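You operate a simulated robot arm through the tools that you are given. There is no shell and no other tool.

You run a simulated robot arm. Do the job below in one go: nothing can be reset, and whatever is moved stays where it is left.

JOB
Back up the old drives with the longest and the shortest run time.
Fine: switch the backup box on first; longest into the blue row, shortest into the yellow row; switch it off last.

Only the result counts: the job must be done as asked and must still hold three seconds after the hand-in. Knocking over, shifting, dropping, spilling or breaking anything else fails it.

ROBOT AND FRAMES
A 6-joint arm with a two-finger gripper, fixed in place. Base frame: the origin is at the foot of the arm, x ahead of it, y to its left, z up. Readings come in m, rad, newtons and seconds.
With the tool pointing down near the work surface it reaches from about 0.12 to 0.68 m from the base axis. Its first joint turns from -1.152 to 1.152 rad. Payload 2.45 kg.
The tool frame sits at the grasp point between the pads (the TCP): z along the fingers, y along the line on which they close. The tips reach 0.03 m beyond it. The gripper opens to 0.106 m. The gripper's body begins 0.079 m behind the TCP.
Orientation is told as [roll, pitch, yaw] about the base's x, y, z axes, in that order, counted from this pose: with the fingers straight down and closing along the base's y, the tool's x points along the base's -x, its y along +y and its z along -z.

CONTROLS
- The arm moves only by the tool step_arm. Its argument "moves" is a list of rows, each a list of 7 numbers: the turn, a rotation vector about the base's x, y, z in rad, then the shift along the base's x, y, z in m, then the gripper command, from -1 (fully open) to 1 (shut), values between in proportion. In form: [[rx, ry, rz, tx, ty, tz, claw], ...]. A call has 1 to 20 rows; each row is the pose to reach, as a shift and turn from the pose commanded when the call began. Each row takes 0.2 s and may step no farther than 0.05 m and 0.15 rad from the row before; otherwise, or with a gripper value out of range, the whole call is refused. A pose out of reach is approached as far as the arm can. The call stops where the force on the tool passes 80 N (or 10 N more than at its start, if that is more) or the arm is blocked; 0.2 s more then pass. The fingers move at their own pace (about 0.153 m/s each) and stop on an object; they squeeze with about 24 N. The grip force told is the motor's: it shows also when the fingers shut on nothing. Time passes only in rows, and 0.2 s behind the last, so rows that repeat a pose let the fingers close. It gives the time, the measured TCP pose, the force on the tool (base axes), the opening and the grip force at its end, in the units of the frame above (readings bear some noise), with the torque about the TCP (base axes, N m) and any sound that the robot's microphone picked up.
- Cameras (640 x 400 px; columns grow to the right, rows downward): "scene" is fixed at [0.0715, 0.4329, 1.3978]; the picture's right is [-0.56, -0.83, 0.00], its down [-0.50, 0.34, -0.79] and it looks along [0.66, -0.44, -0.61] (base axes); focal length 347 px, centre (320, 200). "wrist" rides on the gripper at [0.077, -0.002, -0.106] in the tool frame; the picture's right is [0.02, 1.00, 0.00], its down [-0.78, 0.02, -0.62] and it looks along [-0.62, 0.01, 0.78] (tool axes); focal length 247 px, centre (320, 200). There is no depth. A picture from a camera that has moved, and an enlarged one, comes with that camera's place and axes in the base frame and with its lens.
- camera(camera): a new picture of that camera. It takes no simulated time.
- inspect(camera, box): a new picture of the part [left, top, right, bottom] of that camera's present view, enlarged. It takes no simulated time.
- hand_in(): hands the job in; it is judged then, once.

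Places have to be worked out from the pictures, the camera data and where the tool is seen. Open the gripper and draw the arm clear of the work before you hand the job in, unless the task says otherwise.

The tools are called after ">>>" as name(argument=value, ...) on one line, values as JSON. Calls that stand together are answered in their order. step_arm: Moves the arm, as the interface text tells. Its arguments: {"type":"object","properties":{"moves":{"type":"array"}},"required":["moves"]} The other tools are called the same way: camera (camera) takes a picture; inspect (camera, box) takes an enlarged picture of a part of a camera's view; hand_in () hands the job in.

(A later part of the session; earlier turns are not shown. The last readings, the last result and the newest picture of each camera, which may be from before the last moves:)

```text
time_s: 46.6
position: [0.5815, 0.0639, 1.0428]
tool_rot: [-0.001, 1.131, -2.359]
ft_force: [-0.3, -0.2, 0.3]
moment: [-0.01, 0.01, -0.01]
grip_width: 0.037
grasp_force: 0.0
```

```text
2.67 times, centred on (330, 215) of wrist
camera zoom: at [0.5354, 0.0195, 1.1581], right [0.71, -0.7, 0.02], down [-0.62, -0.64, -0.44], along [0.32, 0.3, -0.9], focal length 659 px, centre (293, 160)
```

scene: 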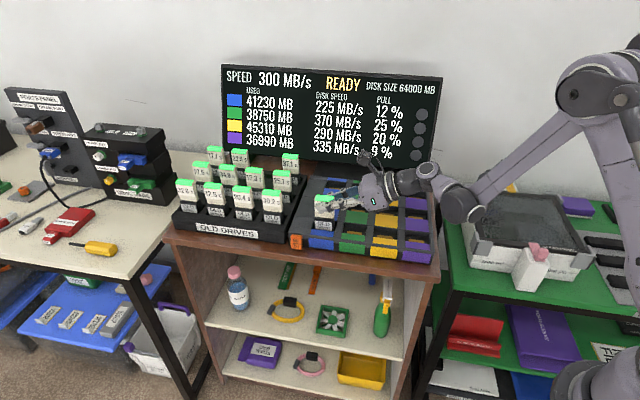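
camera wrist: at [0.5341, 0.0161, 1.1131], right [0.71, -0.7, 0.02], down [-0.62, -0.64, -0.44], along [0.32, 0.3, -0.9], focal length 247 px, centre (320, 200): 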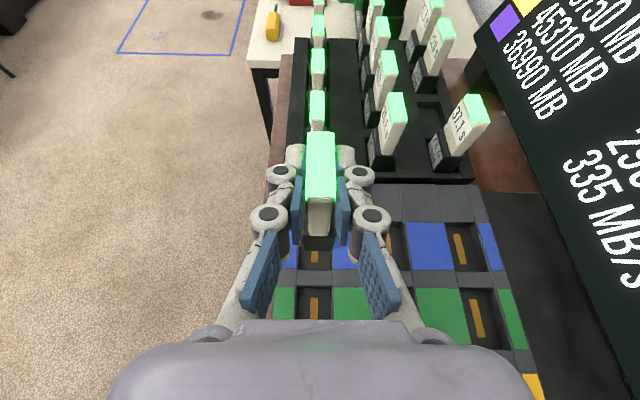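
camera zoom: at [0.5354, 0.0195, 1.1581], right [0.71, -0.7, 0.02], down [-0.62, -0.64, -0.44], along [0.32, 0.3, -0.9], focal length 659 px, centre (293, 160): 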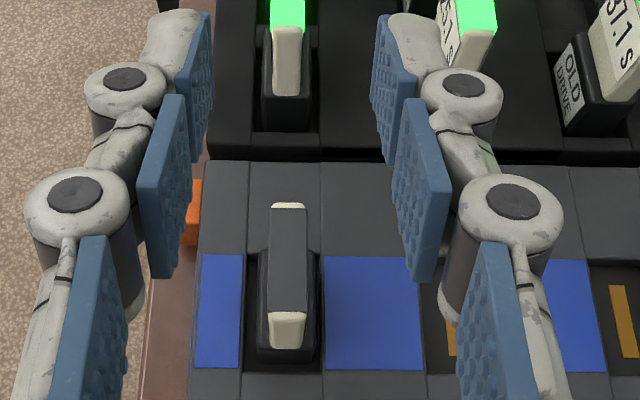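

39.5 s stands properly in the blue row. Next I go over to the 12.6 s drive (≈(0.78, 0.27)), reducing the tilt to 50°, and hover above it.

>>> step_arm(moves=[[0, 0, 0, 0.027, 0.0285, 0, 0.3], [-0.0925, 0.0925, 0, 0.055, 0.057, 0, 0.3], [-0.185, 0.185, 0, 0.082, 0.0855, 0, 0.3], [-0.185, 0.185, 0, 0.11, 0.114, 0, 0.3], [-0.185, 0.185, 0, 0.137, 0.143, -0.005, 0.3], [-0.185, 0.185, 0, 0.164, 0.171, -0.01, 0.3], [-0.185, 0.185, 0, 0.1915, 0.2, -0.013, 0.3], [-0.185, 0.185, 0, 0.1915, 0.2, -0.013, 0.3]])

>>> camera(camera="wrist")

>>> inspect(camera="wrist", box=[230, 120, 440, 320])

>>> inspect(camera="scene", box=[160, 60, 440, 260])

```text
time_s: 48.4
position: [0.7733, 0.2649, 1.0308]
tool_rot: [0.001, 0.869, -2.359]
ft_force: [0.5, 0.6, 0.5]
moment: [-0.01, -0.04, 0.0]
grip_width: 0.0371
grasp_force: 0.1
```

```text
taken
camera wrist: at [0.7505, 0.243, 1.1567], right [0.72, -0.7, 0.02], down [-0.68, -0.7, -0.2], along [0.15, 0.13, -0.98], focal length 247 px, centre (320, 200)
```

wrist: 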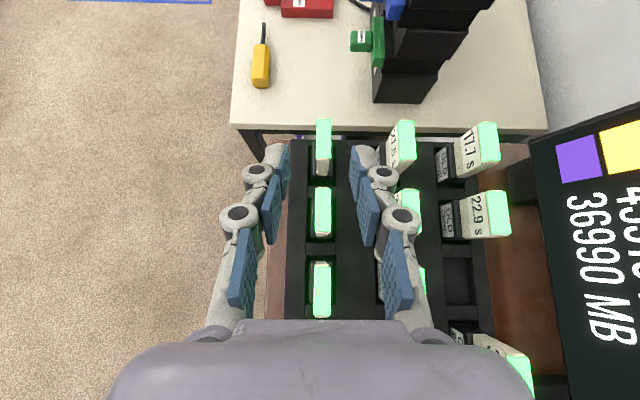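

```text
2.00 times, centred on (335, 220) of wrist
camera zoom: at [0.7505, 0.243, 1.1567], right [0.72, -0.7, 0.02], down [-0.68, -0.7, -0.2], along [0.15, 0.13, -0.98], focal length 494 px, centre (290, 160)
```

zoom: 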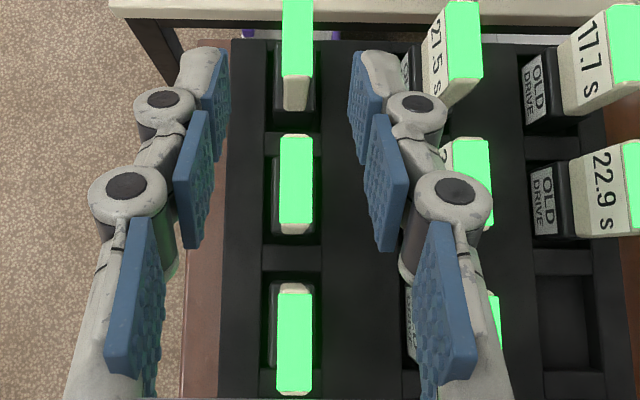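

```text
2.00 times, centred on (300, 160) of scene
camera zoom: at [0.0715, 0.4329, 1.3978], right [-0.56, -0.83, 0.0], down [-0.5, 0.34, -0.79], along [0.66, -0.44, -0.61], focal length 694 px, centre (360, 280)
```

zoom: 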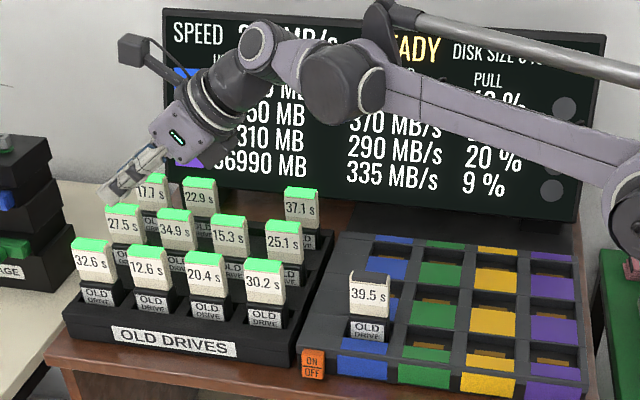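

The column across from the empty pit and 22.9 s identifies the centred drive as 12.6 s; its top centre is about (0.781, 0.2645). I shift a few mm and descend partway to verify.

>>> step_arm(moves=[[0, 0, 0, 0.0014, -0.0057, -0.02, 0.3], [0, 0, 0, 0.0014, -0.0057, -0.045, 0.3], [0, 0, 0, 0.0014, -0.0057, -0.07, 0.3], [0, 0, 0, 0.0014, -0.0057, -0.085, 0.3], [0, 0, 0, 0.0014, -0.0057, -0.085, 0.3]])

>>> inspect(camera="wrist", box=[230, 120, 440, 320])

>>> inspect(camera="scene", box=[160, 110, 320, 250])

```text
time_s: 49.6
position: [0.7749, 0.2577, 0.9455]
tool_rot: [0.001, 0.87, -2.355]
ft_force: [0.6, 0.7, -0.3]
moment: [0.0, 0.0, 0.0]
grip_width: 0.0373
grasp_force: 0.0
```

```text
2.00 times, centred on (335, 220) of wrist
camera zoom: at [0.7514, 0.2363, 1.0728], right [0.72, -0.7, 0.02], down [-0.68, -0.7, -0.2], along [0.15, 0.13, -0.98], focal length 494 px, centre (290, 160)
```

zoom: 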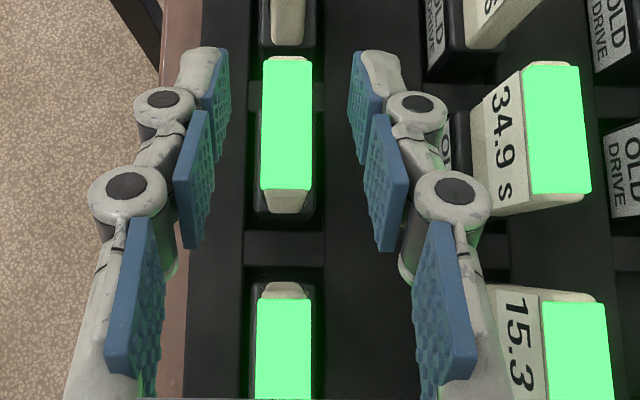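

```text
2.86 times, centred on (240, 180) of scene
camera zoom: at [0.0715, 0.4329, 1.3978], right [-0.56, -0.83, 0.0], down [-0.5, 0.34, -0.79], along [0.66, -0.44, -0.61], focal length 992 px, centre (549, 257)
```

zoom: 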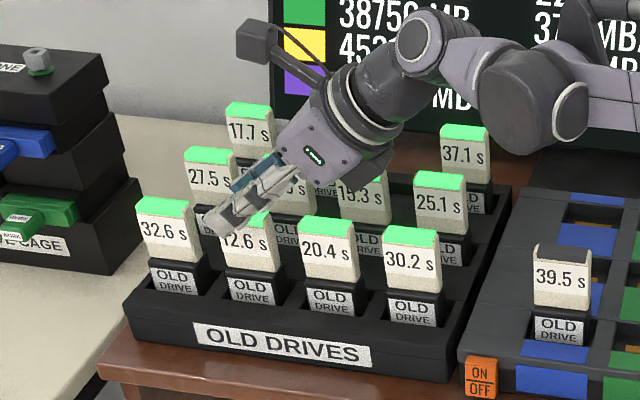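

Centred within about a millimetre. I descend the last 40 mm and close on the 12.6 s drive.

>>> step_arm(moves=[[0, 0, 0, 0, 0, -0.015, 0.3], [0, 0, 0, 0, 0, -0.03, 0.3], [0, 0, 0, 0, 0, -0.04, 0.3], [0, 0, 0, 0, 0, -0.04, 0.5], [0, 0, 0, 0, 0, -0.04, 1], [0, 0, 0, 0, 0, -0.04, 1], [0, 0, 0, 0, 0, -0.04, 1]])

>>> inspect(camera="wrist", box=[230, 120, 440, 320])

>>> inspect(camera="scene", box=[160, 110, 320, 250])

```text
time_s: 51.2
position: [0.775, 0.2573, 0.9066]
tool_rot: [0.0, 0.869, -2.356]
ft_force: [0.5, 0.6, 0.5]
moment: [0.03, 0.02, 0.01]
grip_width: 0.0137
grasp_force: 24.1
```

```text
2.00 times, centred on (335, 220) of wrist
camera zoom: at [0.7514, 0.2364, 1.0337], right [0.72, -0.7, 0.02], down [-0.68, -0.7, -0.2], along [0.15, 0.13, -0.98], focal length 494 px, centre (290, 160)
```

zoom: 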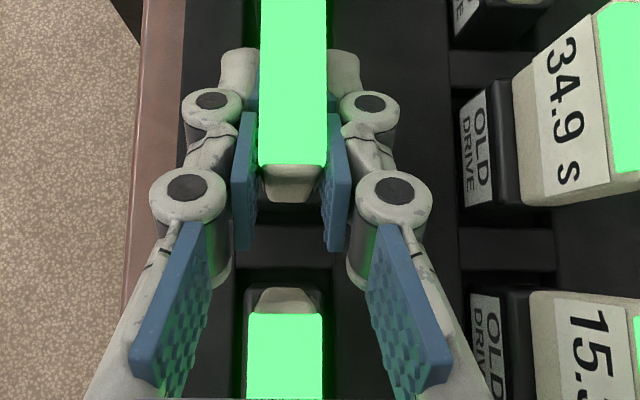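

```text
2.86 times, centred on (240, 180) of scene
camera zoom: at [0.0715, 0.4329, 1.3978], right [-0.56, -0.83, 0.0], down [-0.5, 0.34, -0.79], along [0.66, -0.44, -0.61], focal length 992 px, centre (549, 257)
```

zoom: 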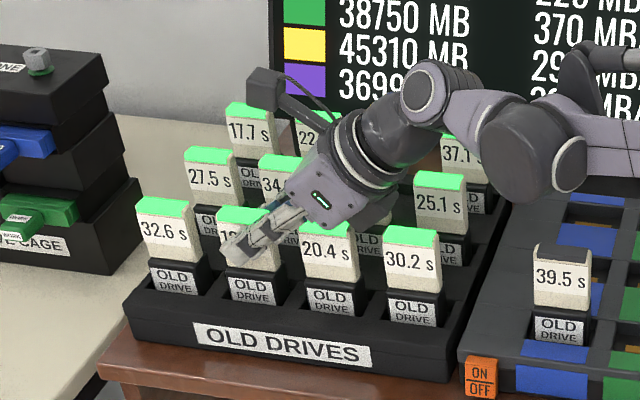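

Gripped at 13.7 mm. I lift it straight up, slowly at first.

>>> step_arm(moves=[[0, 0, 0, 0, 0, 0.006, 1], [0, 0, 0, 0, 0, 0.015, 1], [0, 0, 0, 0, 0, 0.03, 1], [0, 0, 0, 0, 0, 0.05, 1], [0, 0, 0, 0, 0, 0.07, 1], [0, 0, 0, 0, 0, 0.09, 1], [0, 0, 0, 0, 0, 0.11, 1], [0, 0, 0, 0, 0, 0.125, 1]])

>>> inspect(camera="scene", box=[160, 60, 440, 260])

>>> inspect(camera="wrist", box=[230, 120, 440, 320])

```text
time_s: 53.0
position: [0.7745, 0.2579, 1.033]
tool_rot: [0.0, 0.869, -2.355]
ft_force: [-0.1, 1.1, -1.9]
moment: [-0.04, 0.0, -0.01]
grip_width: 0.0138
grasp_force: 24.0
```

```text
2.00 times, centred on (300, 160) of scene
camera zoom: at [0.0715, 0.4329, 1.3978], right [-0.56, -0.83, 0.0], down [-0.5, 0.34, -0.79], along [0.66, -0.44, -0.61], focal length 694 px, centre (360, 280)
```

zoom: 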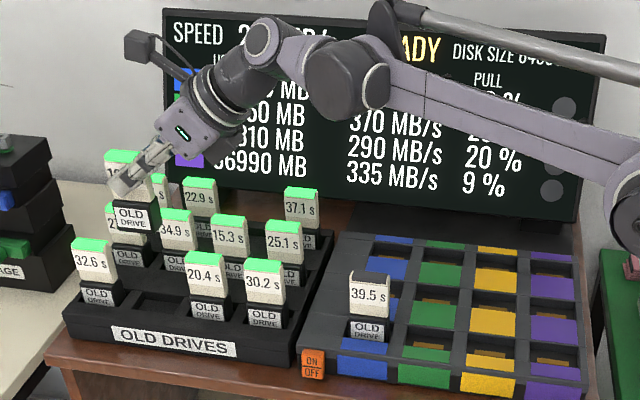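

```text
2.00 times, centred on (335, 220) of wrist
camera zoom: at [0.7521, 0.2362, 1.1586], right [0.72, -0.7, 0.02], down [-0.68, -0.7, -0.2], along [0.15, 0.13, -0.98], focal length 494 px, centre (290, 160)
```

zoom: 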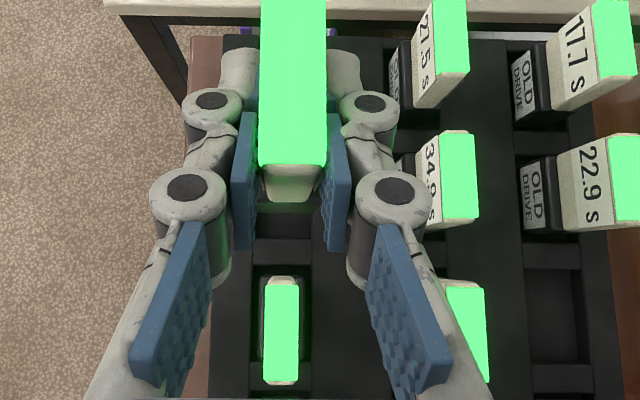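

12.6 s is out, bottom at z≈0.95, nothing else disturbed. I carry it back along the row, above the tops, to the yellow row's front slot and hover.

>>> step_arm(moves=[[0, 0, 0, -0.03, -0.03, 0.01, 1], [0, 0, 0, -0.06, -0.06, 0.015, 1], [0, 0, 0, -0.09, -0.09, 0.015, 1], [0, 0, 0, -0.12, -0.12, 0.015, 1], [0, 0, 0, -0.15, -0.15, 0.015, 1], [0, 0, 0, -0.18, -0.18, 0.015, 1], [0, 0, 0, -0.21, -0.21, 0.015, 1], [0, 0, 0, -0.24, -0.24, 0.015, 1], [0, 0, 0, -0.27, -0.27, 0.0, 1], [0, 0, 0, -0.2993, -0.3003, -0.03, 1], [0, 0, 0, -0.2993, -0.3003, -0.045, 1]])

>>> camera(camera="wrist")

>>> inspect(camera="wrist", box=[230, 140, 470, 310])

>>> inspect(camera="scene", box=[290, 140, 450, 270])

```text
refused: row 10 steps farther than a row can; nothing moved
```

```text
taken
camera wrist: at [0.7521, 0.2362, 1.1586], right [0.72, -0.7, 0.02], down [-0.68, -0.7, -0.2], along [0.15, 0.13, -0.98], focal length 247 px, centre (320, 200)
```

wrist: 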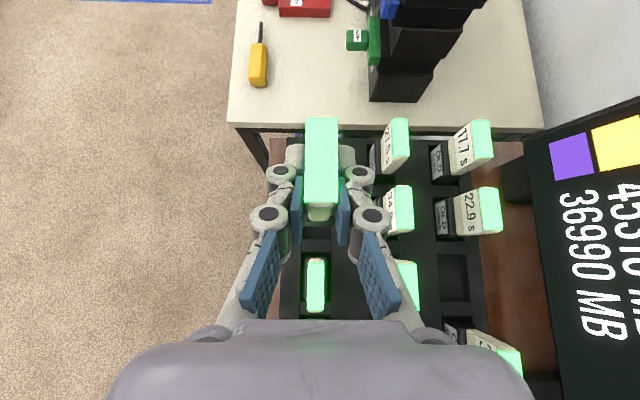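

```text
2.35 times, centred on (350, 225) of wrist
camera zoom: at [0.7521, 0.2362, 1.1586], right [0.72, -0.7, 0.02], down [-0.68, -0.7, -0.2], along [0.15, 0.13, -0.98], focal length 581 px, centre (249, 141)
```

zoom: 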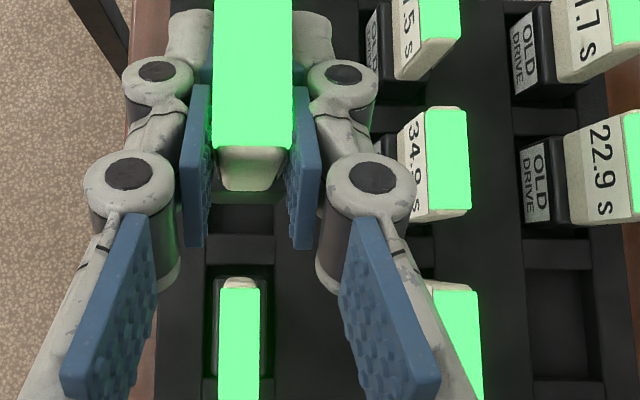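

```text
3.08 times, centred on (370, 205) of scene
camera zoom: at [0.0715, 0.4329, 1.3978], right [-0.56, -0.83, 0.0], down [-0.5, 0.34, -0.79], along [0.66, -0.44, -0.61], focal length 1068 px, centre (166, 185)
```

zoom: 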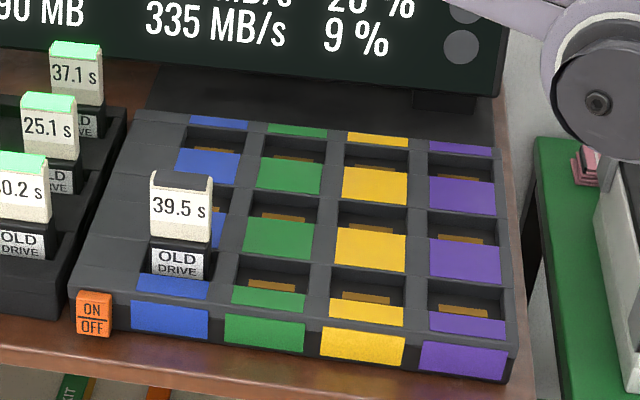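

The call was refused because one row was too long; nothing moved. I repeat the same path with smaller steps.

>>> step_arm(moves=[[0, 0, 0, -0.03, -0.03, 0.01, 1], [0, 0, 0, -0.06, -0.06, 0.015, 1], [0, 0, 0, -0.09, -0.09, 0.015, 1], [0, 0, 0, -0.12, -0.12, 0.015, 1], [0, 0, 0, -0.15, -0.15, 0.015, 1], [0, 0, 0, -0.18, -0.18, 0.015, 1], [0, 0, 0, -0.21, -0.21, 0.015, 1], [0, 0, 0, -0.24, -0.24, 0.015, 1], [0, 0, 0, -0.27, -0.27, 0.01, 1], [0, 0, 0, -0.2993, -0.3003, 0.0, 1], [0, 0, 0, -0.2993, -0.3003, -0.03, 1], [0, 0, 0, -0.2993, -0.3003, -0.045, 1]])

>>> inspect(camera="wrist", box=[230, 140, 470, 310])

>>> inspect(camera="scene", box=[290, 140, 450, 270])

```text
time_s: 55.6
position: [0.4761, -0.0436, 0.9864]
tool_rot: [0.001, 0.868, -2.355]
ft_force: [0.5, -0.1, -2.2]
moment: [0.01, -0.02, 0.0]
grip_width: 0.0133
grasp_force: 23.9
```

```text
2.35 times, centred on (350, 225) of wrist
camera zoom: at [0.4527, -0.064, 1.1136], right [0.72, -0.7, 0.02], down [-0.68, -0.7, -0.2], along [0.15, 0.13, -0.98], focal length 581 px, centre (249, 141)
```

zoom: 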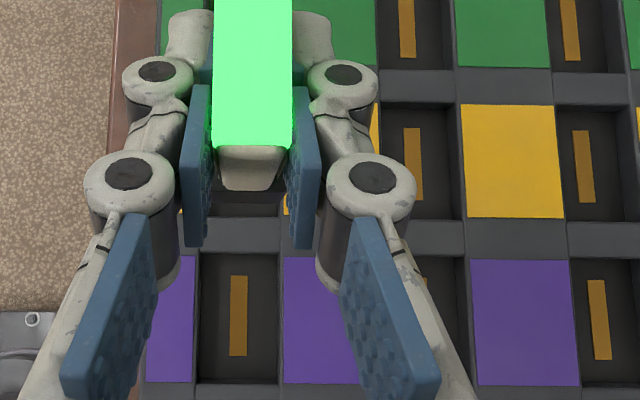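

```text
3.08 times, centred on (370, 205) of scene
camera zoom: at [0.0715, 0.4329, 1.3978], right [-0.56, -0.83, 0.0], down [-0.5, 0.34, -0.79], along [0.66, -0.44, -0.61], focal length 1068 px, centre (166, 185)
```

zoom: 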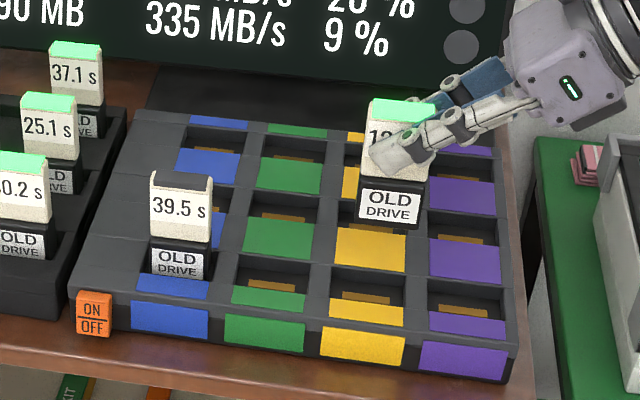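

The yellow front slot centres at a≈0.323, b≈0.366 (x 0.487, y −0.030); the drive is about 6 mm short of it. I shift and lower to just above the rim for a check.

>>> step_arm(moves=[[0, 0, 0, 0.0036, 0.0056, -0.015, 1], [0, 0, 0, 0.0036, 0.0056, -0.035, 1], [0, 0, 0, 0.0036, 0.0056, -0.052, 1], [0, 0, 0, 0.0036, 0.0056, -0.06, 1], [0, 0, 0, 0.0036, 0.0056, -0.06, 1]])

>>> inspect(camera="wrist", box=[250, 160, 410, 290])

>>> inspect(camera="scene", box=[340, 165, 440, 265])

```text
time_s: 56.8
position: [0.4785, -0.0372, 0.9256]
tool_rot: [-0.001, 0.87, -2.356]
ft_force: [0.1, 0.5, -1.7]
moment: [-0.03, 0.02, 0.01]
grip_width: 0.0132
grasp_force: 24.2
```

```text
3.08 times, centred on (330, 225) of wrist
camera zoom: at [0.4561, -0.0579, 1.0533], right [0.72, -0.7, 0.02], down [-0.68, -0.7, -0.2], along [0.15, 0.13, -0.98], focal length 760 px, centre (289, 123)
```

zoom: 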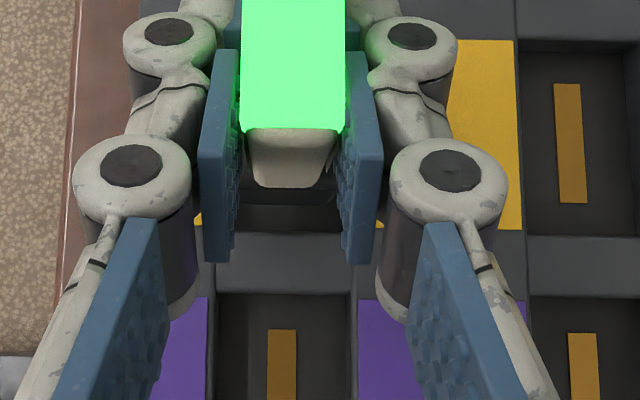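

```text
4.00 times, centred on (390, 215) of scene
camera zoom: at [0.0715, 0.4329, 1.3978], right [-0.56, -0.83, 0.0], down [-0.5, 0.34, -0.79], along [0.66, -0.44, -0.61], focal length 1388 px, centre (40, 140)
```

zoom: 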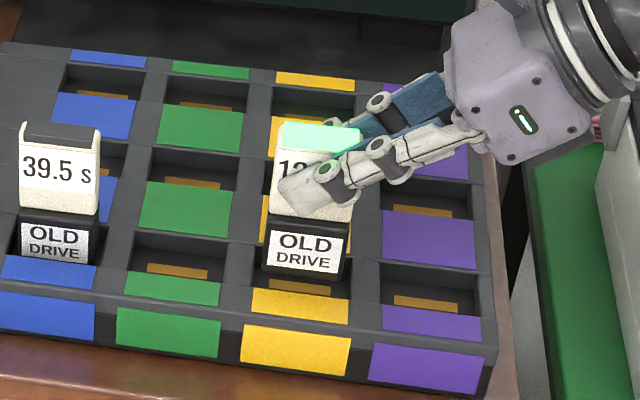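

Alignment is within 1–2 mm of the slot centre. I lower into the slot stepwise.

>>> step_arm(moves=[[0, 0, 0, -0.0007, -0.0007, -0.005, 1], [0, 0, 0, -0.0007, -0.0007, -0.01, 1], [0, 0, 0, -0.0007, -0.0007, -0.014, 1], [0, 0, 0, -0.0007, -0.0007, -0.017, 1]])

>>> step_arm(moves=[[0, 0, 0, 0, 0, -0.002, 1], [0, 0, 0, 0, 0, -0.004, 1]])

>>> inspect(camera="scene", box=[340, 165, 440, 265])

```text
time_s: 57.8
position: [0.4778, -0.0374, 0.9084]
tool_rot: [0.0, 0.87, -2.356]
ft_force: [0.2, 0.2, -1.3]
moment: [0.0, -0.03, 0.03]
grip_width: 0.0132
grasp_force: 23.9
```

```text
time_s: 58.4
position: [0.4784, -0.0375, 0.9066]
tool_rot: [0.001, 0.874, -2.357]
ft_force: [-2.1, -1.7, 15.4]
moment: [-0.2, 0.17, 0.04]
grip_width: 0.0135
grasp_force: 24.4
```

```text
4.00 times, centred on (390, 215) of scene
camera zoom: at [0.0712, 0.4329, 1.3979], right [-0.56, -0.83, 0.0], down [-0.5, 0.34, -0.79], along [0.66, -0.44, -0.61], focal length 1388 px, centre (40, 140)
```

zoom: 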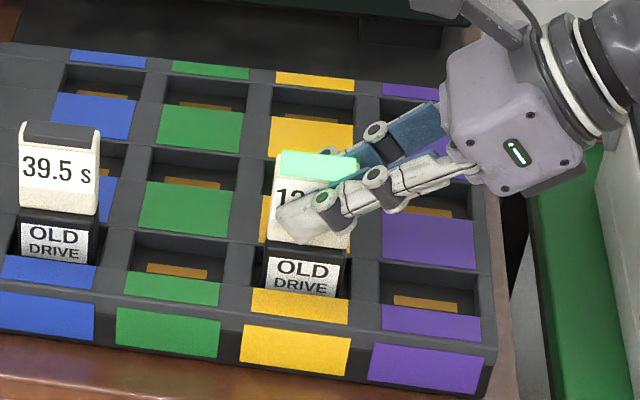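

About 15 N of floor contact at the expected height, seated the same as the blue one. I relieve the pressure and open the fingers.

>>> step_arm(moves=[[0, 0, 0, 0, 0, 0.002, 1], [0, 0, 0, 0, 0, 0.002, 1]])

>>> step_arm(moves=[[0, 0, 0, 0, 0, 0, 0.6], [0, 0, 0, 0, 0, 0, 0.3], [0, 0, 0, 0, 0, 0, 0.3]])

>>> inspect(camera="scene", box=[215, 60, 445, 180])

>>> inspect(camera="wrist", box=[250, 140, 410, 290])

>>> inspect(camera="scene", box=[340, 165, 440, 265])

```text
time_s: 59.0
position: [0.4776, -0.0377, 0.9084]
tool_rot: [0.0, 0.868, -2.355]
ft_force: [-0.3, 0.3, -1.8]
moment: [-0.01, 0.04, 0.04]
grip_width: 0.0136
grasp_force: 24.3
```

```text
time_s: 59.8
position: [0.4771, -0.0376, 0.9075]
tool_rot: [-0.001, 0.869, -2.358]
ft_force: [-0.1, -0.8, -0.6]
moment: [-0.02, 0.01, 0.0]
grip_width: 0.0369
grasp_force: 0.1
```

```text
2.78 times, centred on (330, 120) of scene
camera zoom: at [0.0715, 0.4329, 1.3978], right [-0.56, -0.83, 0.0], down [-0.5, 0.34, -0.79], along [0.66, -0.44, -0.61], focal length 966 px, centre (292, 423)
```

zoom: 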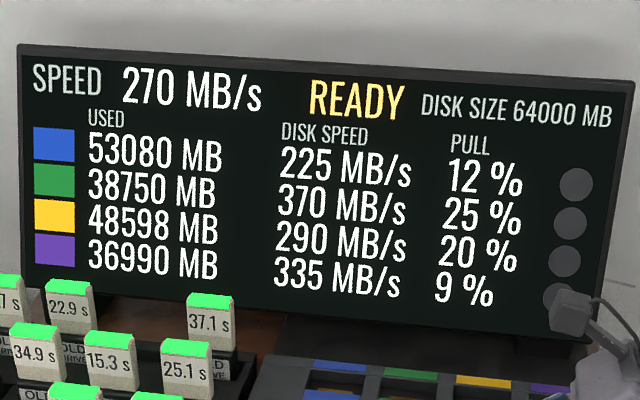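

```text
2.67 times, centred on (330, 215) of wrist
camera zoom: at [0.4551, -0.0588, 1.0344], right [0.72, -0.7, 0.02], down [-0.68, -0.7, -0.2], along [0.15, 0.13, -0.98], focal length 659 px, centre (293, 160)
```

zoom: 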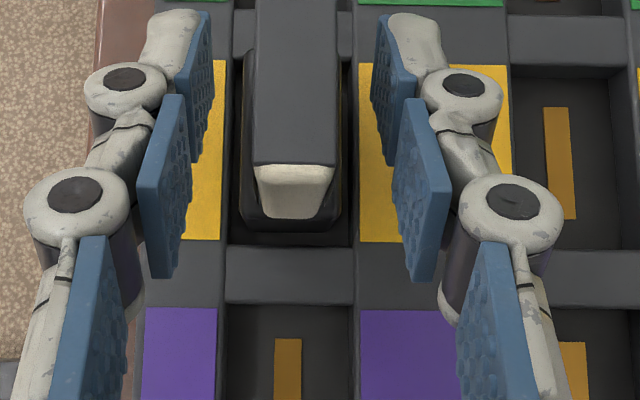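

```text
4.00 times, centred on (390, 215) of scene
camera zoom: at [0.0715, 0.4329, 1.3978], right [-0.56, -0.83, 0.0], down [-0.5, 0.34, -0.79], along [0.66, -0.44, -0.61], focal length 1388 px, centre (40, 140)
```

zoom: 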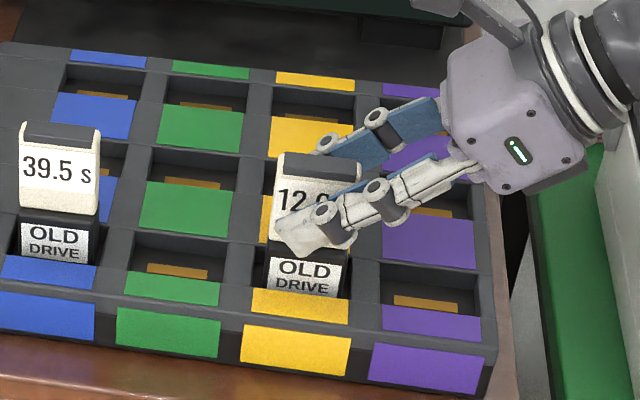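

The yellow "USED" rose to 48598 MB and the 12.6 s drive's light went out: both drives are backed up. I raise the gripper straight up and check that everything still stands.

>>> step_arm(moves=[[0, 0, 0, 0, 0, 0.01, 0.3], [0, 0, 0, 0, 0, 0.03, 0.3], [0, 0, 0, 0, 0, 0.06, 0.3], [0, 0, 0, 0, 0, 0.1, 0.3], [0, 0, 0, 0, 0, 0.14, 0.3]])

>>> camera(camera="scene")

>>> inspect(camera="scene", box=[280, 140, 450, 270])

>>> inspect(camera="scene", box=[285, 225, 325, 255])

```text
time_s: 61.0
position: [0.4786, -0.0381, 1.0461]
tool_rot: [0.0, 0.868, -2.357]
ft_force: [-1.0, 1.3, 0.0]
moment: [-0.02, 0.01, 0.0]
grip_width: 0.0374
grasp_force: 0.1
```

```text
taken
```

scene: 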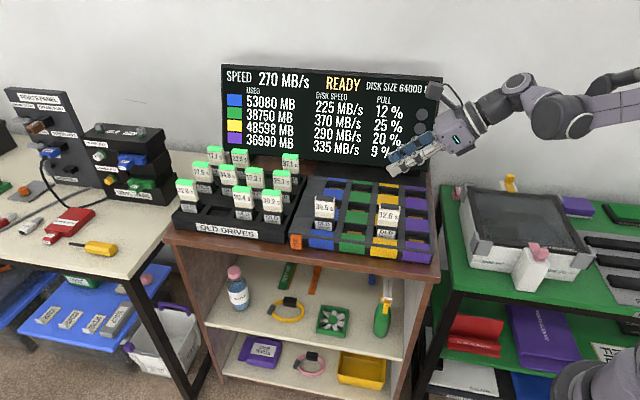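

```text
3.08 times, centred on (365, 205) of scene
camera zoom: at [0.0715, 0.4329, 1.3978], right [-0.56, -0.83, 0.0], down [-0.5, 0.34, -0.79], along [0.66, -0.44, -0.61], focal length 1068 px, centre (182, 185)
```

zoom: 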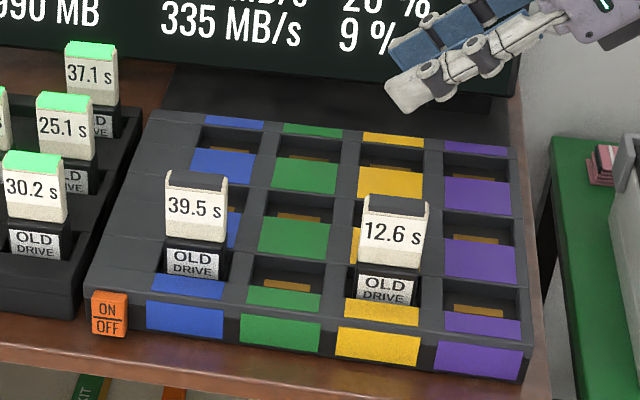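

```text
13.33 times, centred on (305, 240) of scene
camera zoom: at [0.0715, 0.4329, 1.3978], right [-0.56, -0.83, 0.0], down [-0.5, 0.34, -0.79], along [0.66, -0.44, -0.61], focal length 4628 px, centre (520, -333)
```

zoom: 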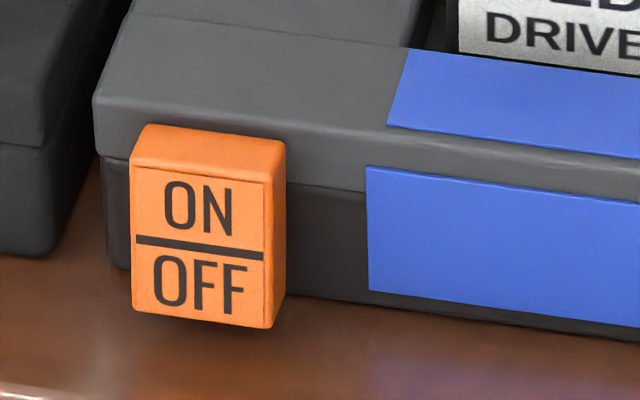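

Both drives stand in their slots. The switch has visibly rocked (top in, bottom out), so OFF means pressing its lower half. I untilt, close the fingers and turn back to yaw −45° above the box.

>>> step_arm(moves=[[-0.1024, 0.1024, 0, 0.004, 0.02, 0.005, 0.6], [-0.2048, 0.2048, 0, 0.008, 0.04, 0.01, 1], [-0.3072, 0.3072, 0, 0.012, 0.06, 0.015, 1], [-0.4096, 0.4096, 0, 0.016, 0.08, 0.02, 1], [-0.512, 0.512, 0, 0.02, 0.1, 0.02, 1], [-0.6145, 0.6145, 0, 0.022, 0.12, 0.02, 1], [-0.6145, 0.6145, 0, 0.022, 0.138, 0.02, 1]])

>>> step_arm(moves=[[0, 0, 0.143, 0, 0, 0, 1], [0, 0, 0.286, 0, 0, 0, 1], [0, 0, 0.429, 0, 0, 0, 1], [0, 0, 0.571, 0, 0, 0, 1], [0, 0, 0.714, 0, 0, 0, 1], [0, 0, 0.857, 0, 0, 0, 1], [0, 0, 1.0, 0, 0, 0, 1], [0, 0, 1.143, 0.01, 0.02, 0, 1], [0, 0, 1.286, 0.02, 0.04, 0, 1], [0, 0, 1.429, 0.03, 0.06, 0, 1], [0, 0, 1.571, 0.04, 0.08, 0, 1], [0, 0, 1.571, 0.049, 0.0955, -0.02, 1]])

>>> camera(camera="scene")

>>> camera(camera="wrist")

```text
time_s: 62.6
position: [0.5011, 0.101, 1.0692]
tool_rot: [0.001, -0.002, -2.355]
ft_force: [-0.6, -0.7, -0.2]
moment: [-0.01, 0.03, 0.0]
grip_width: 0.0
grasp_force: 23.6
```

```text
time_s: 65.2
position: [0.5497, 0.1953, 1.0474]
tool_rot: [0.003, 0.001, -0.784]
ft_force: [0.1, 0.0, -0.6]
moment: [0.0, -0.03, -0.03]
grip_width: 0.0
grasp_force: 24.1
```

```text
taken
```

scene: 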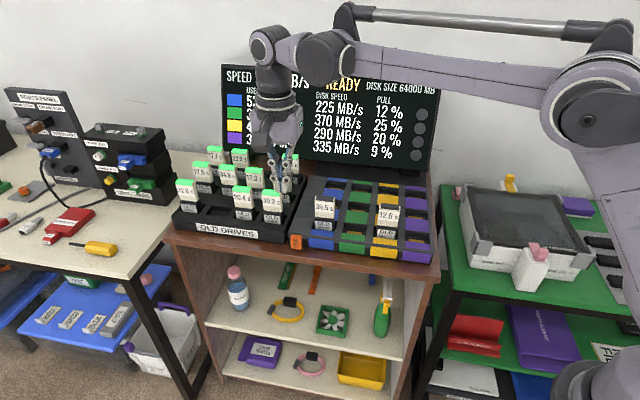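

```text
taken
camera wrist: at [0.4948, 0.2482, 1.1544], right [0.69, 0.72, 0.0], down [0.57, -0.54, 0.62], along [0.45, -0.43, -0.78], focal length 247 px, centre (320, 200)
```

wrist: 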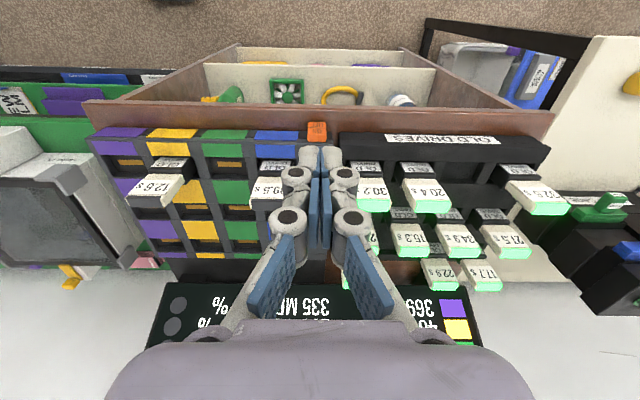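

In position above the switch with READY still showing. I zoom in on the rocker to locate its lower half.

>>> inspect(camera="wrist", box=[292, 105, 342, 150])

>>> inspect(camera="scene", box=[285, 225, 325, 255])

```text
8.89 times, centred on (317, 128) of wrist
camera zoom: at [0.4948, 0.2482, 1.1544], right [0.69, 0.72, 0.0], down [0.57, -0.54, 0.62], along [0.45, -0.43, -0.78], focal length 2195 px, centre (347, 844)
```

zoom: 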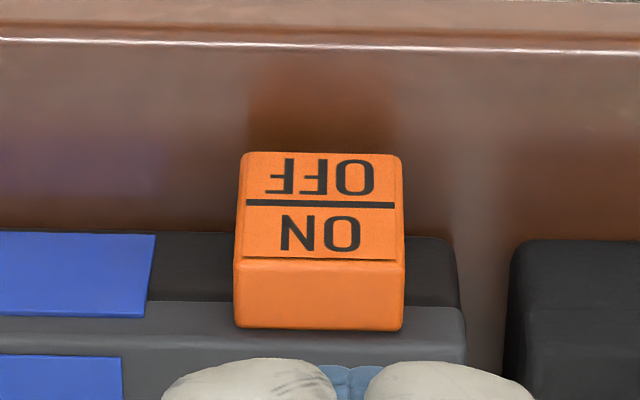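

```text
13.33 times, centred on (305, 240) of scene
camera zoom: at [0.0715, 0.4329, 1.3978], right [-0.56, -0.83, 0.0], down [-0.5, 0.34, -0.79], along [0.66, -0.44, -0.61], focal length 4628 px, centre (520, -333)
```

zoom: 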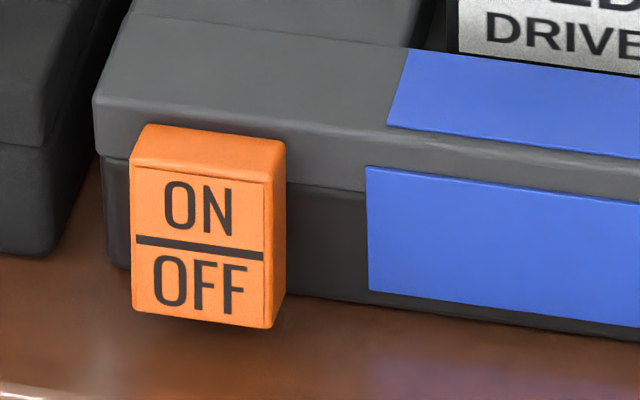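

The rocker's lower edge protrudes at b≈0.308, z≈0.803. I tilt 30° so the fingertips lead toward it, and lower to the height of the OFF half, about 3 cm in front.

>>> step_arm(moves=[[-0.0926, -0.0926, 0, -0.0005, -0.0005, -0.035, 1], [-0.1851, -0.1851, 0, -0.0005, -0.0005, -0.07, 1], [-0.2777, -0.2777, 0, -0.0005, -0.0005, -0.11, 1], [-0.3702, -0.3702, 0, -0.0005, -0.0005, -0.15, 1], [-0.3702, -0.3702, 0, -0.0005, -0.0005, -0.185, 1], [-0.3702, -0.3702, 0, -0.0005, -0.0005, -0.205, 1], [-0.3702, -0.3702, 0, -0.0005, -0.0005, -0.215, 1], [-0.3702, -0.3702, 0, -0.0005, -0.0005, -0.215, 1]])

>>> inspect(camera="scene", box=[265, 195, 335, 265])

>>> inspect(camera="wrist", box=[270, 130, 370, 210])

>>> inspect(camera="scene", box=[215, 60, 445, 180])

```text
time_s: 67.0
position: [0.5493, 0.1956, 0.8332]
tool_rot: [0.001, -0.525, -0.784]
ft_force: [-0.3, -0.5, 0.0]
moment: [0.02, -0.01, -0.03]
grip_width: 0.0
grasp_force: 24.4
```

```text
5.71 times, centred on (300, 230) of scene
camera zoom: at [0.0715, 0.4329, 1.3978], right [-0.56, -0.83, 0.0], down [-0.5, 0.34, -0.79], along [0.66, -0.44, -0.61], focal length 1984 px, centre (434, 29)
```

zoom: 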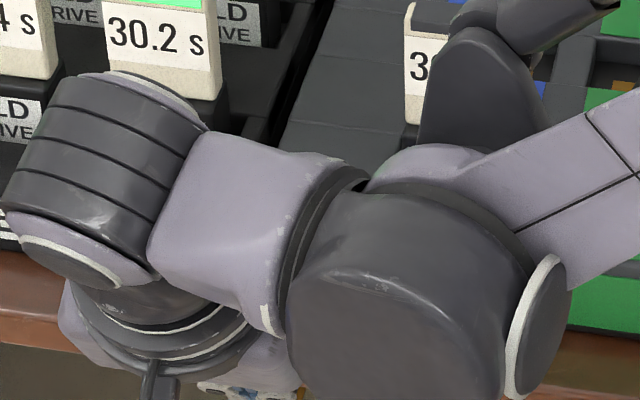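

```text
5.00 times, centred on (320, 170) of wrist
camera zoom: at [0.4642, 0.2784, 0.8864], right [0.69, 0.72, -0.01], down [0.27, -0.25, 0.93], along [0.67, -0.65, -0.37], focal length 1235 px, centre (320, 350)
```

zoom: 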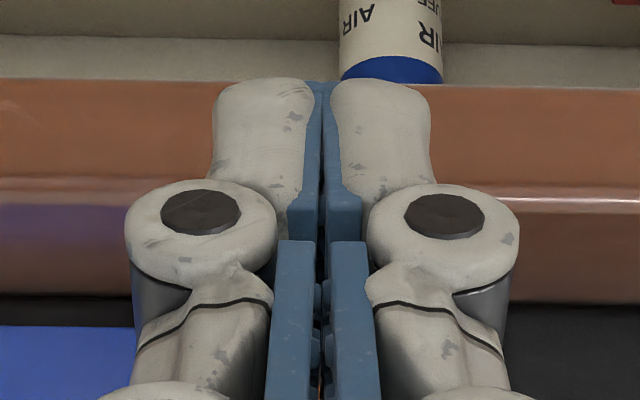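

```text
2.78 times, centred on (330, 120) of scene
camera zoom: at [0.0715, 0.4329, 1.3978], right [-0.56, -0.83, 0.0], down [-0.5, 0.34, -0.79], along [0.66, -0.44, -0.61], focal length 966 px, centre (292, 423)
```

zoom: 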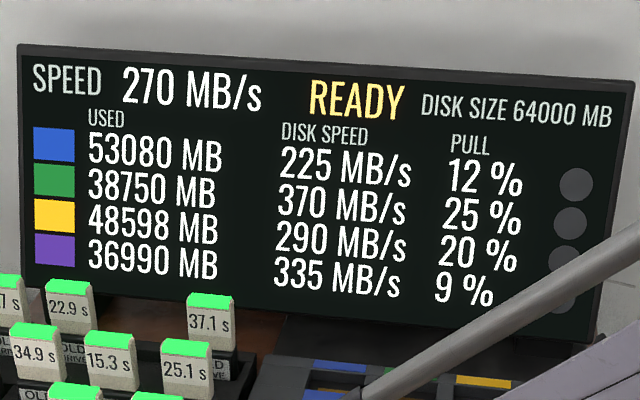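

From this view the cabinet surface is nearer z≈0.80, so a 30° tilt would leave little room under the tips. I reduce the tilt to 15° and raise 3 mm, which still puts the tip edge on the OFF half.

>>> step_arm(moves=[[0.0926, 0.0926, 0, 0, 0, 0.006, 1], [0.1851, 0.1851, 0, 0, 0, 0.006, 1], [0.1851, 0.1851, 0, 0, 0, 0.0035, 1]])

>>> inspect(camera="wrist", box=[270, 110, 370, 200])

>>> inspect(camera="scene", box=[265, 195, 335, 265])

```text
time_s: 67.8
position: [0.5495, 0.1957, 0.8354]
tool_rot: [0.002, -0.262, -0.785]
ft_force: [0.3, -0.1, -0.7]
moment: [0.0, -0.01, -0.01]
grip_width: 0.0
grasp_force: 23.9
```

```text
4.44 times, centred on (320, 155) of wrist
camera zoom: at [0.4768, 0.2657, 0.9194], right [0.69, 0.72, 0.0], down [0.43, -0.41, 0.8], along [0.58, -0.56, -0.6], focal length 1098 px, centre (320, 400)
```

zoom: 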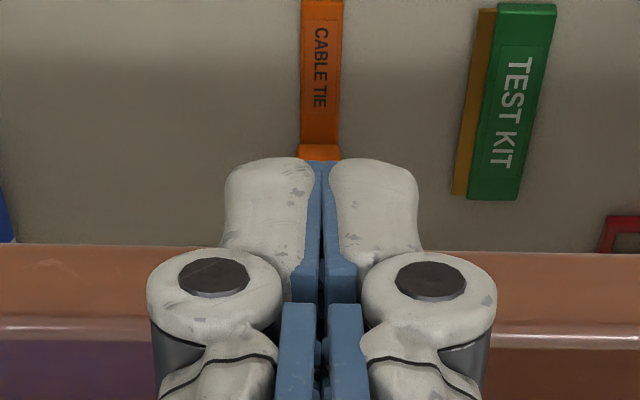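

```text
5.71 times, centred on (300, 230) of scene
camera zoom: at [0.0715, 0.4329, 1.3978], right [-0.56, -0.83, 0.0], down [-0.5, 0.34, -0.79], along [0.66, -0.44, -0.61], focal length 1984 px, centre (434, 29)
```

zoom: 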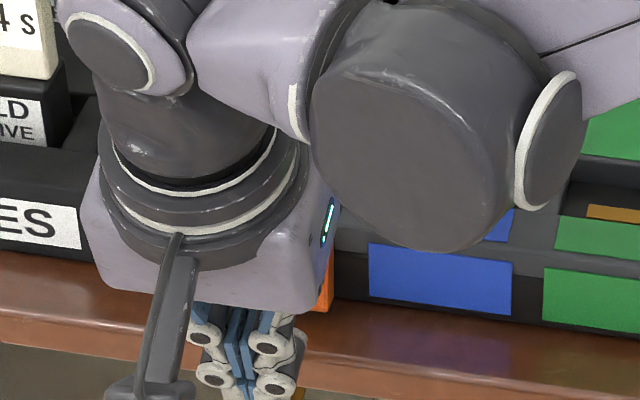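

Tips are still in front of the cabinet's edge. I raise 1.5 mm for margin and move forward 30 mm, stopping just short of the rocker.

>>> step_arm(moves=[[0, 0, 0, 0, 0, 0.0015, 1], [0, 0, 0, 0.006, -0.006, 0.0015, 1], [0, 0, 0, 0.012, -0.012, 0.0015, 1], [0, 0, 0, 0.0165, -0.0165, 0.0015, 1], [0, 0, 0, 0.021, -0.021, 0.0015, 1]])

>>> inspect(camera="scene", box=[265, 195, 335, 265])

>>> inspect(camera="wrist", box=[270, 110, 370, 200])

```text
time_s: 69.0
position: [0.5698, 0.1739, 0.8388]
tool_rot: [0.002, -0.262, -0.785]
ft_force: [0.2, 0.8, 0.1]
moment: [-0.03, -0.03, -0.03]
grip_width: 0.0003
grasp_force: 23.3
```

```text
5.71 times, centred on (300, 230) of scene
camera zoom: at [0.0715, 0.4329, 1.3978], right [-0.56, -0.83, 0.0], down [-0.5, 0.34, -0.79], along [0.66, -0.44, -0.61], focal length 1984 px, centre (434, 29)
```

zoom: 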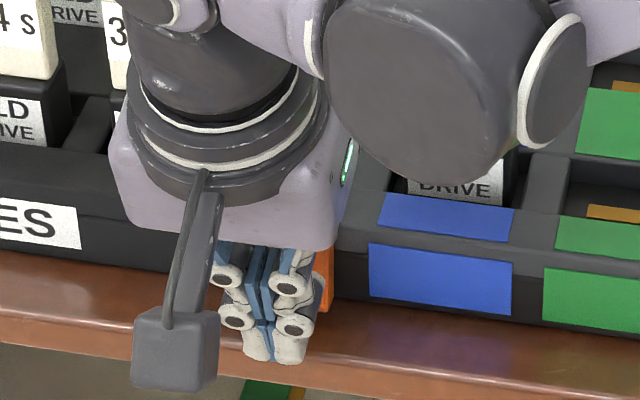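

```text
4.44 times, centred on (320, 155) of wrist
camera zoom: at [0.4979, 0.2449, 0.9207], right [0.69, 0.72, 0.0], down [0.43, -0.41, 0.8], along [0.58, -0.56, -0.6], focal length 1098 px, centre (320, 400)
```

zoom: 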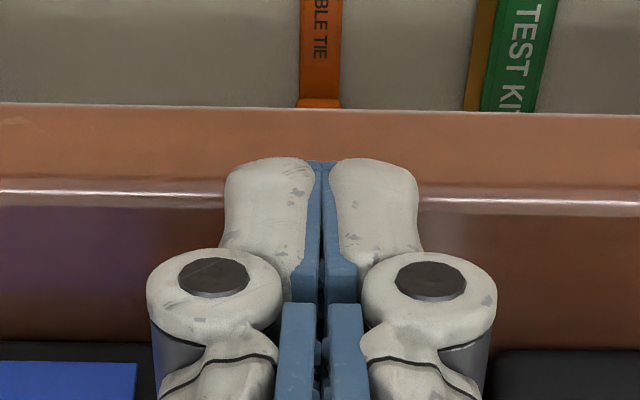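

Tips are level with the rocker's lower part and clear of the surface. I advance slowly to make contact.

>>> step_arm(moves=[[0, 0, 0, 0.002, -0.002, -0.0015, 1], [0, 0, 0, 0.004, -0.004, -0.0015, 1], [0, 0, 0, 0.0055, -0.0055, -0.0015, 1]])

>>> step_arm(moves=[[0, 0, 0, 0.0007, -0.0007, 0, 1], [0, 0, 0, 0.0014, -0.0014, 0, 1]])

>>> inspect(camera="scene", box=[315, 70, 375, 110])

```text
time_s: 69.8
position: [0.5756, 0.1688, 0.8374]
tool_rot: [0.001, -0.262, -0.785]
ft_force: [0.5, -0.3, -0.6]
moment: [-0.03, 0.0, 0.03]
grip_width: 0.0
grasp_force: 24.4
```

```text
time_s: 70.4
position: [0.5765, 0.1672, 0.8359]
tool_rot: [0.002, -0.261, -0.784]
ft_force: [-1.8, 1.1, -1.6]
moment: [0.0, 0.07, 0.01]
grip_width: 0.0058
grasp_force: 28.1
```

```text
10.00 times, centred on (345, 90) of scene
camera zoom: at [0.0715, 0.4329, 1.3978], right [-0.56, -0.83, 0.0], down [-0.5, 0.34, -0.79], along [0.66, -0.44, -0.61], focal length 3471 px, centre (70, 1300)
```

zoom: 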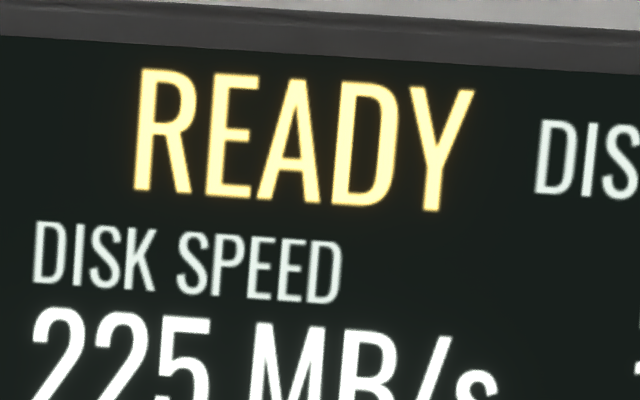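

Light contact exactly where expected (b≈0.289). I push on in 1 mm steps and watch the screen.

>>> step_arm(moves=[[0, 0, 0, 0.0007, -0.0007, 0, 1], [0, 0, 0, 0.0014, -0.0014, 0, 1]])

>>> inspect(camera="scene", box=[315, 70, 375, 110])

>>> step_arm(moves=[[0, 0, 0, 0.0007, -0.0007, 0, 1], [0, 0, 0, 0.0014, -0.0014, 0, 1]])

>>> inspect(camera="scene", box=[315, 70, 375, 110])

```text
time_s: 71.0
position: [0.5777, 0.1655, 0.8354]
tool_rot: [0.002, -0.262, -0.786]
ft_force: [0.2, -0.5, 0.2]
moment: [-0.01, -0.04, -0.03]
grip_width: 0.0001
grasp_force: 29.1
```

```text
10.00 times, centred on (345, 90) of scene
camera zoom: at [0.0715, 0.4329, 1.3978], right [-0.56, -0.83, 0.0], down [-0.5, 0.34, -0.79], along [0.66, -0.44, -0.61], focal length 3471 px, centre (70, 1300)
```

zoom: 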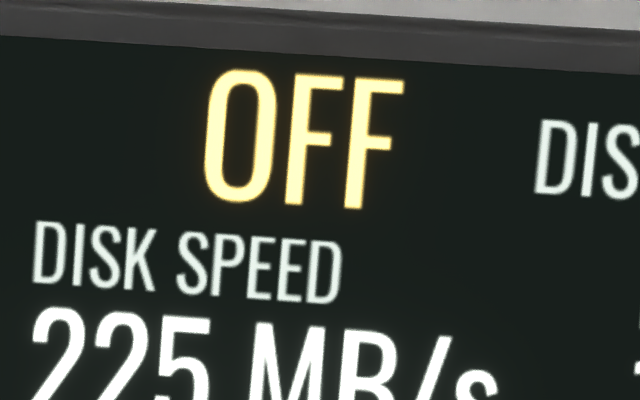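

```text
time_s: 71.6
position: [0.578, 0.1661, 0.8355]
tool_rot: [0.002, -0.259, -0.783]
ft_force: [-6.3, 4.3, 1.0]
moment: [0.13, 0.12, -0.02]
grip_width: 0.006
grasp_force: 28.7
```

```text
10.00 times, centred on (345, 90) of scene
camera zoom: at [0.0713, 0.433, 1.3978], right [-0.56, -0.83, 0.0], down [-0.5, 0.34, -0.79], along [0.66, -0.44, -0.61], focal length 3471 px, centre (70, 1300)
```

zoom: 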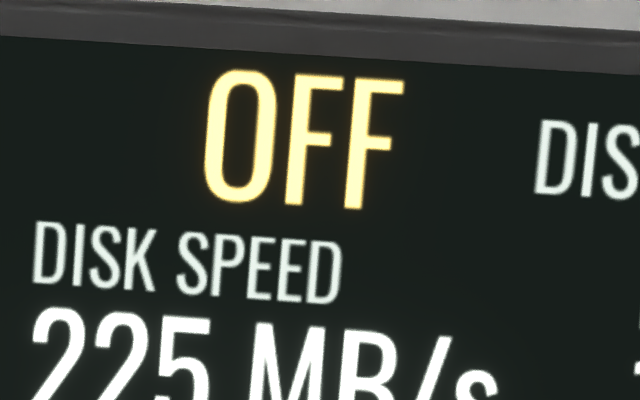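

The rocker snapped over: OFF. I release slowly, moving straight back, and verify it stays OFF.

>>> step_arm(moves=[[0, 0, 0, -0.0007, 0.0007, 0, 1], [0, 0, 0, -0.0014, 0.0014, 0, 1], [0, 0, 0, -0.0021, 0.0021, 0, 1], [0, 0, 0, -0.0035, 0.0035, 0, 1], [0, 0, 0, -0.005, 0.005, 0, 1], [0, 0, 0, -0.008, 0.008, 0, 1], [0, 0, 0, -0.014, 0.014, 0, 1], [0, 0, 0, -0.022, 0.022, 0.0, 1]])

>>> inspect(camera="scene", box=[215, 60, 445, 180])

>>> inspect(camera="scene", box=[265, 195, 335, 265])

```text
time_s: 73.4
position: [0.5582, 0.1859, 0.8359]
tool_rot: [0.0, -0.262, -0.785]
ft_force: [0.5, -1.0, -0.1]
moment: [-0.01, -0.03, -0.02]
grip_width: 0.0005
grasp_force: 28.6
```

```text
2.78 times, centred on (330, 120) of scene
camera zoom: at [0.0715, 0.4329, 1.3978], right [-0.56, -0.83, 0.0], down [-0.5, 0.34, -0.79], along [0.66, -0.44, -0.61], focal length 966 px, centre (292, 423)
```

zoom: 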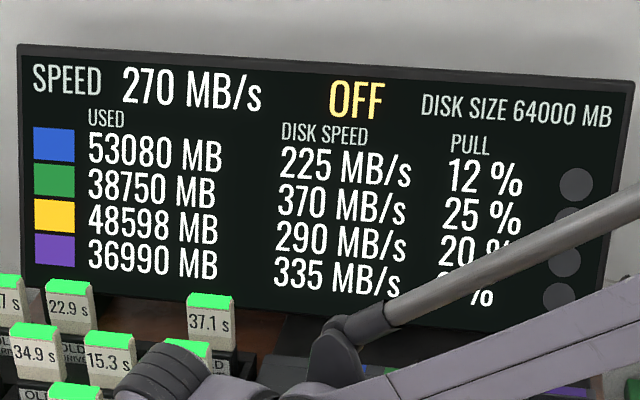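

```text
5.71 times, centred on (300, 230) of scene
camera zoom: at [0.0715, 0.4329, 1.3978], right [-0.56, -0.83, 0.0], down [-0.5, 0.34, -0.79], along [0.66, -0.44, -0.61], focal length 1984 px, centre (434, 29)
```

zoom: 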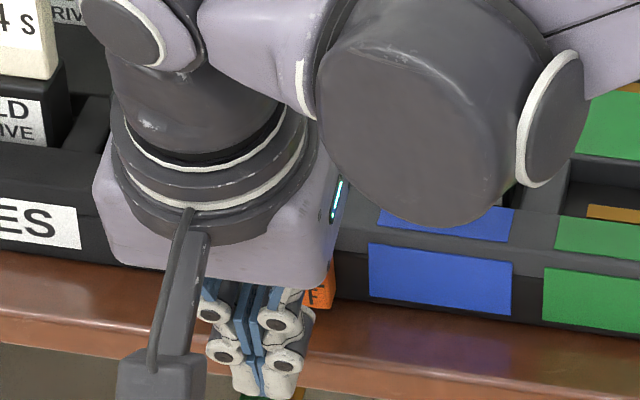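

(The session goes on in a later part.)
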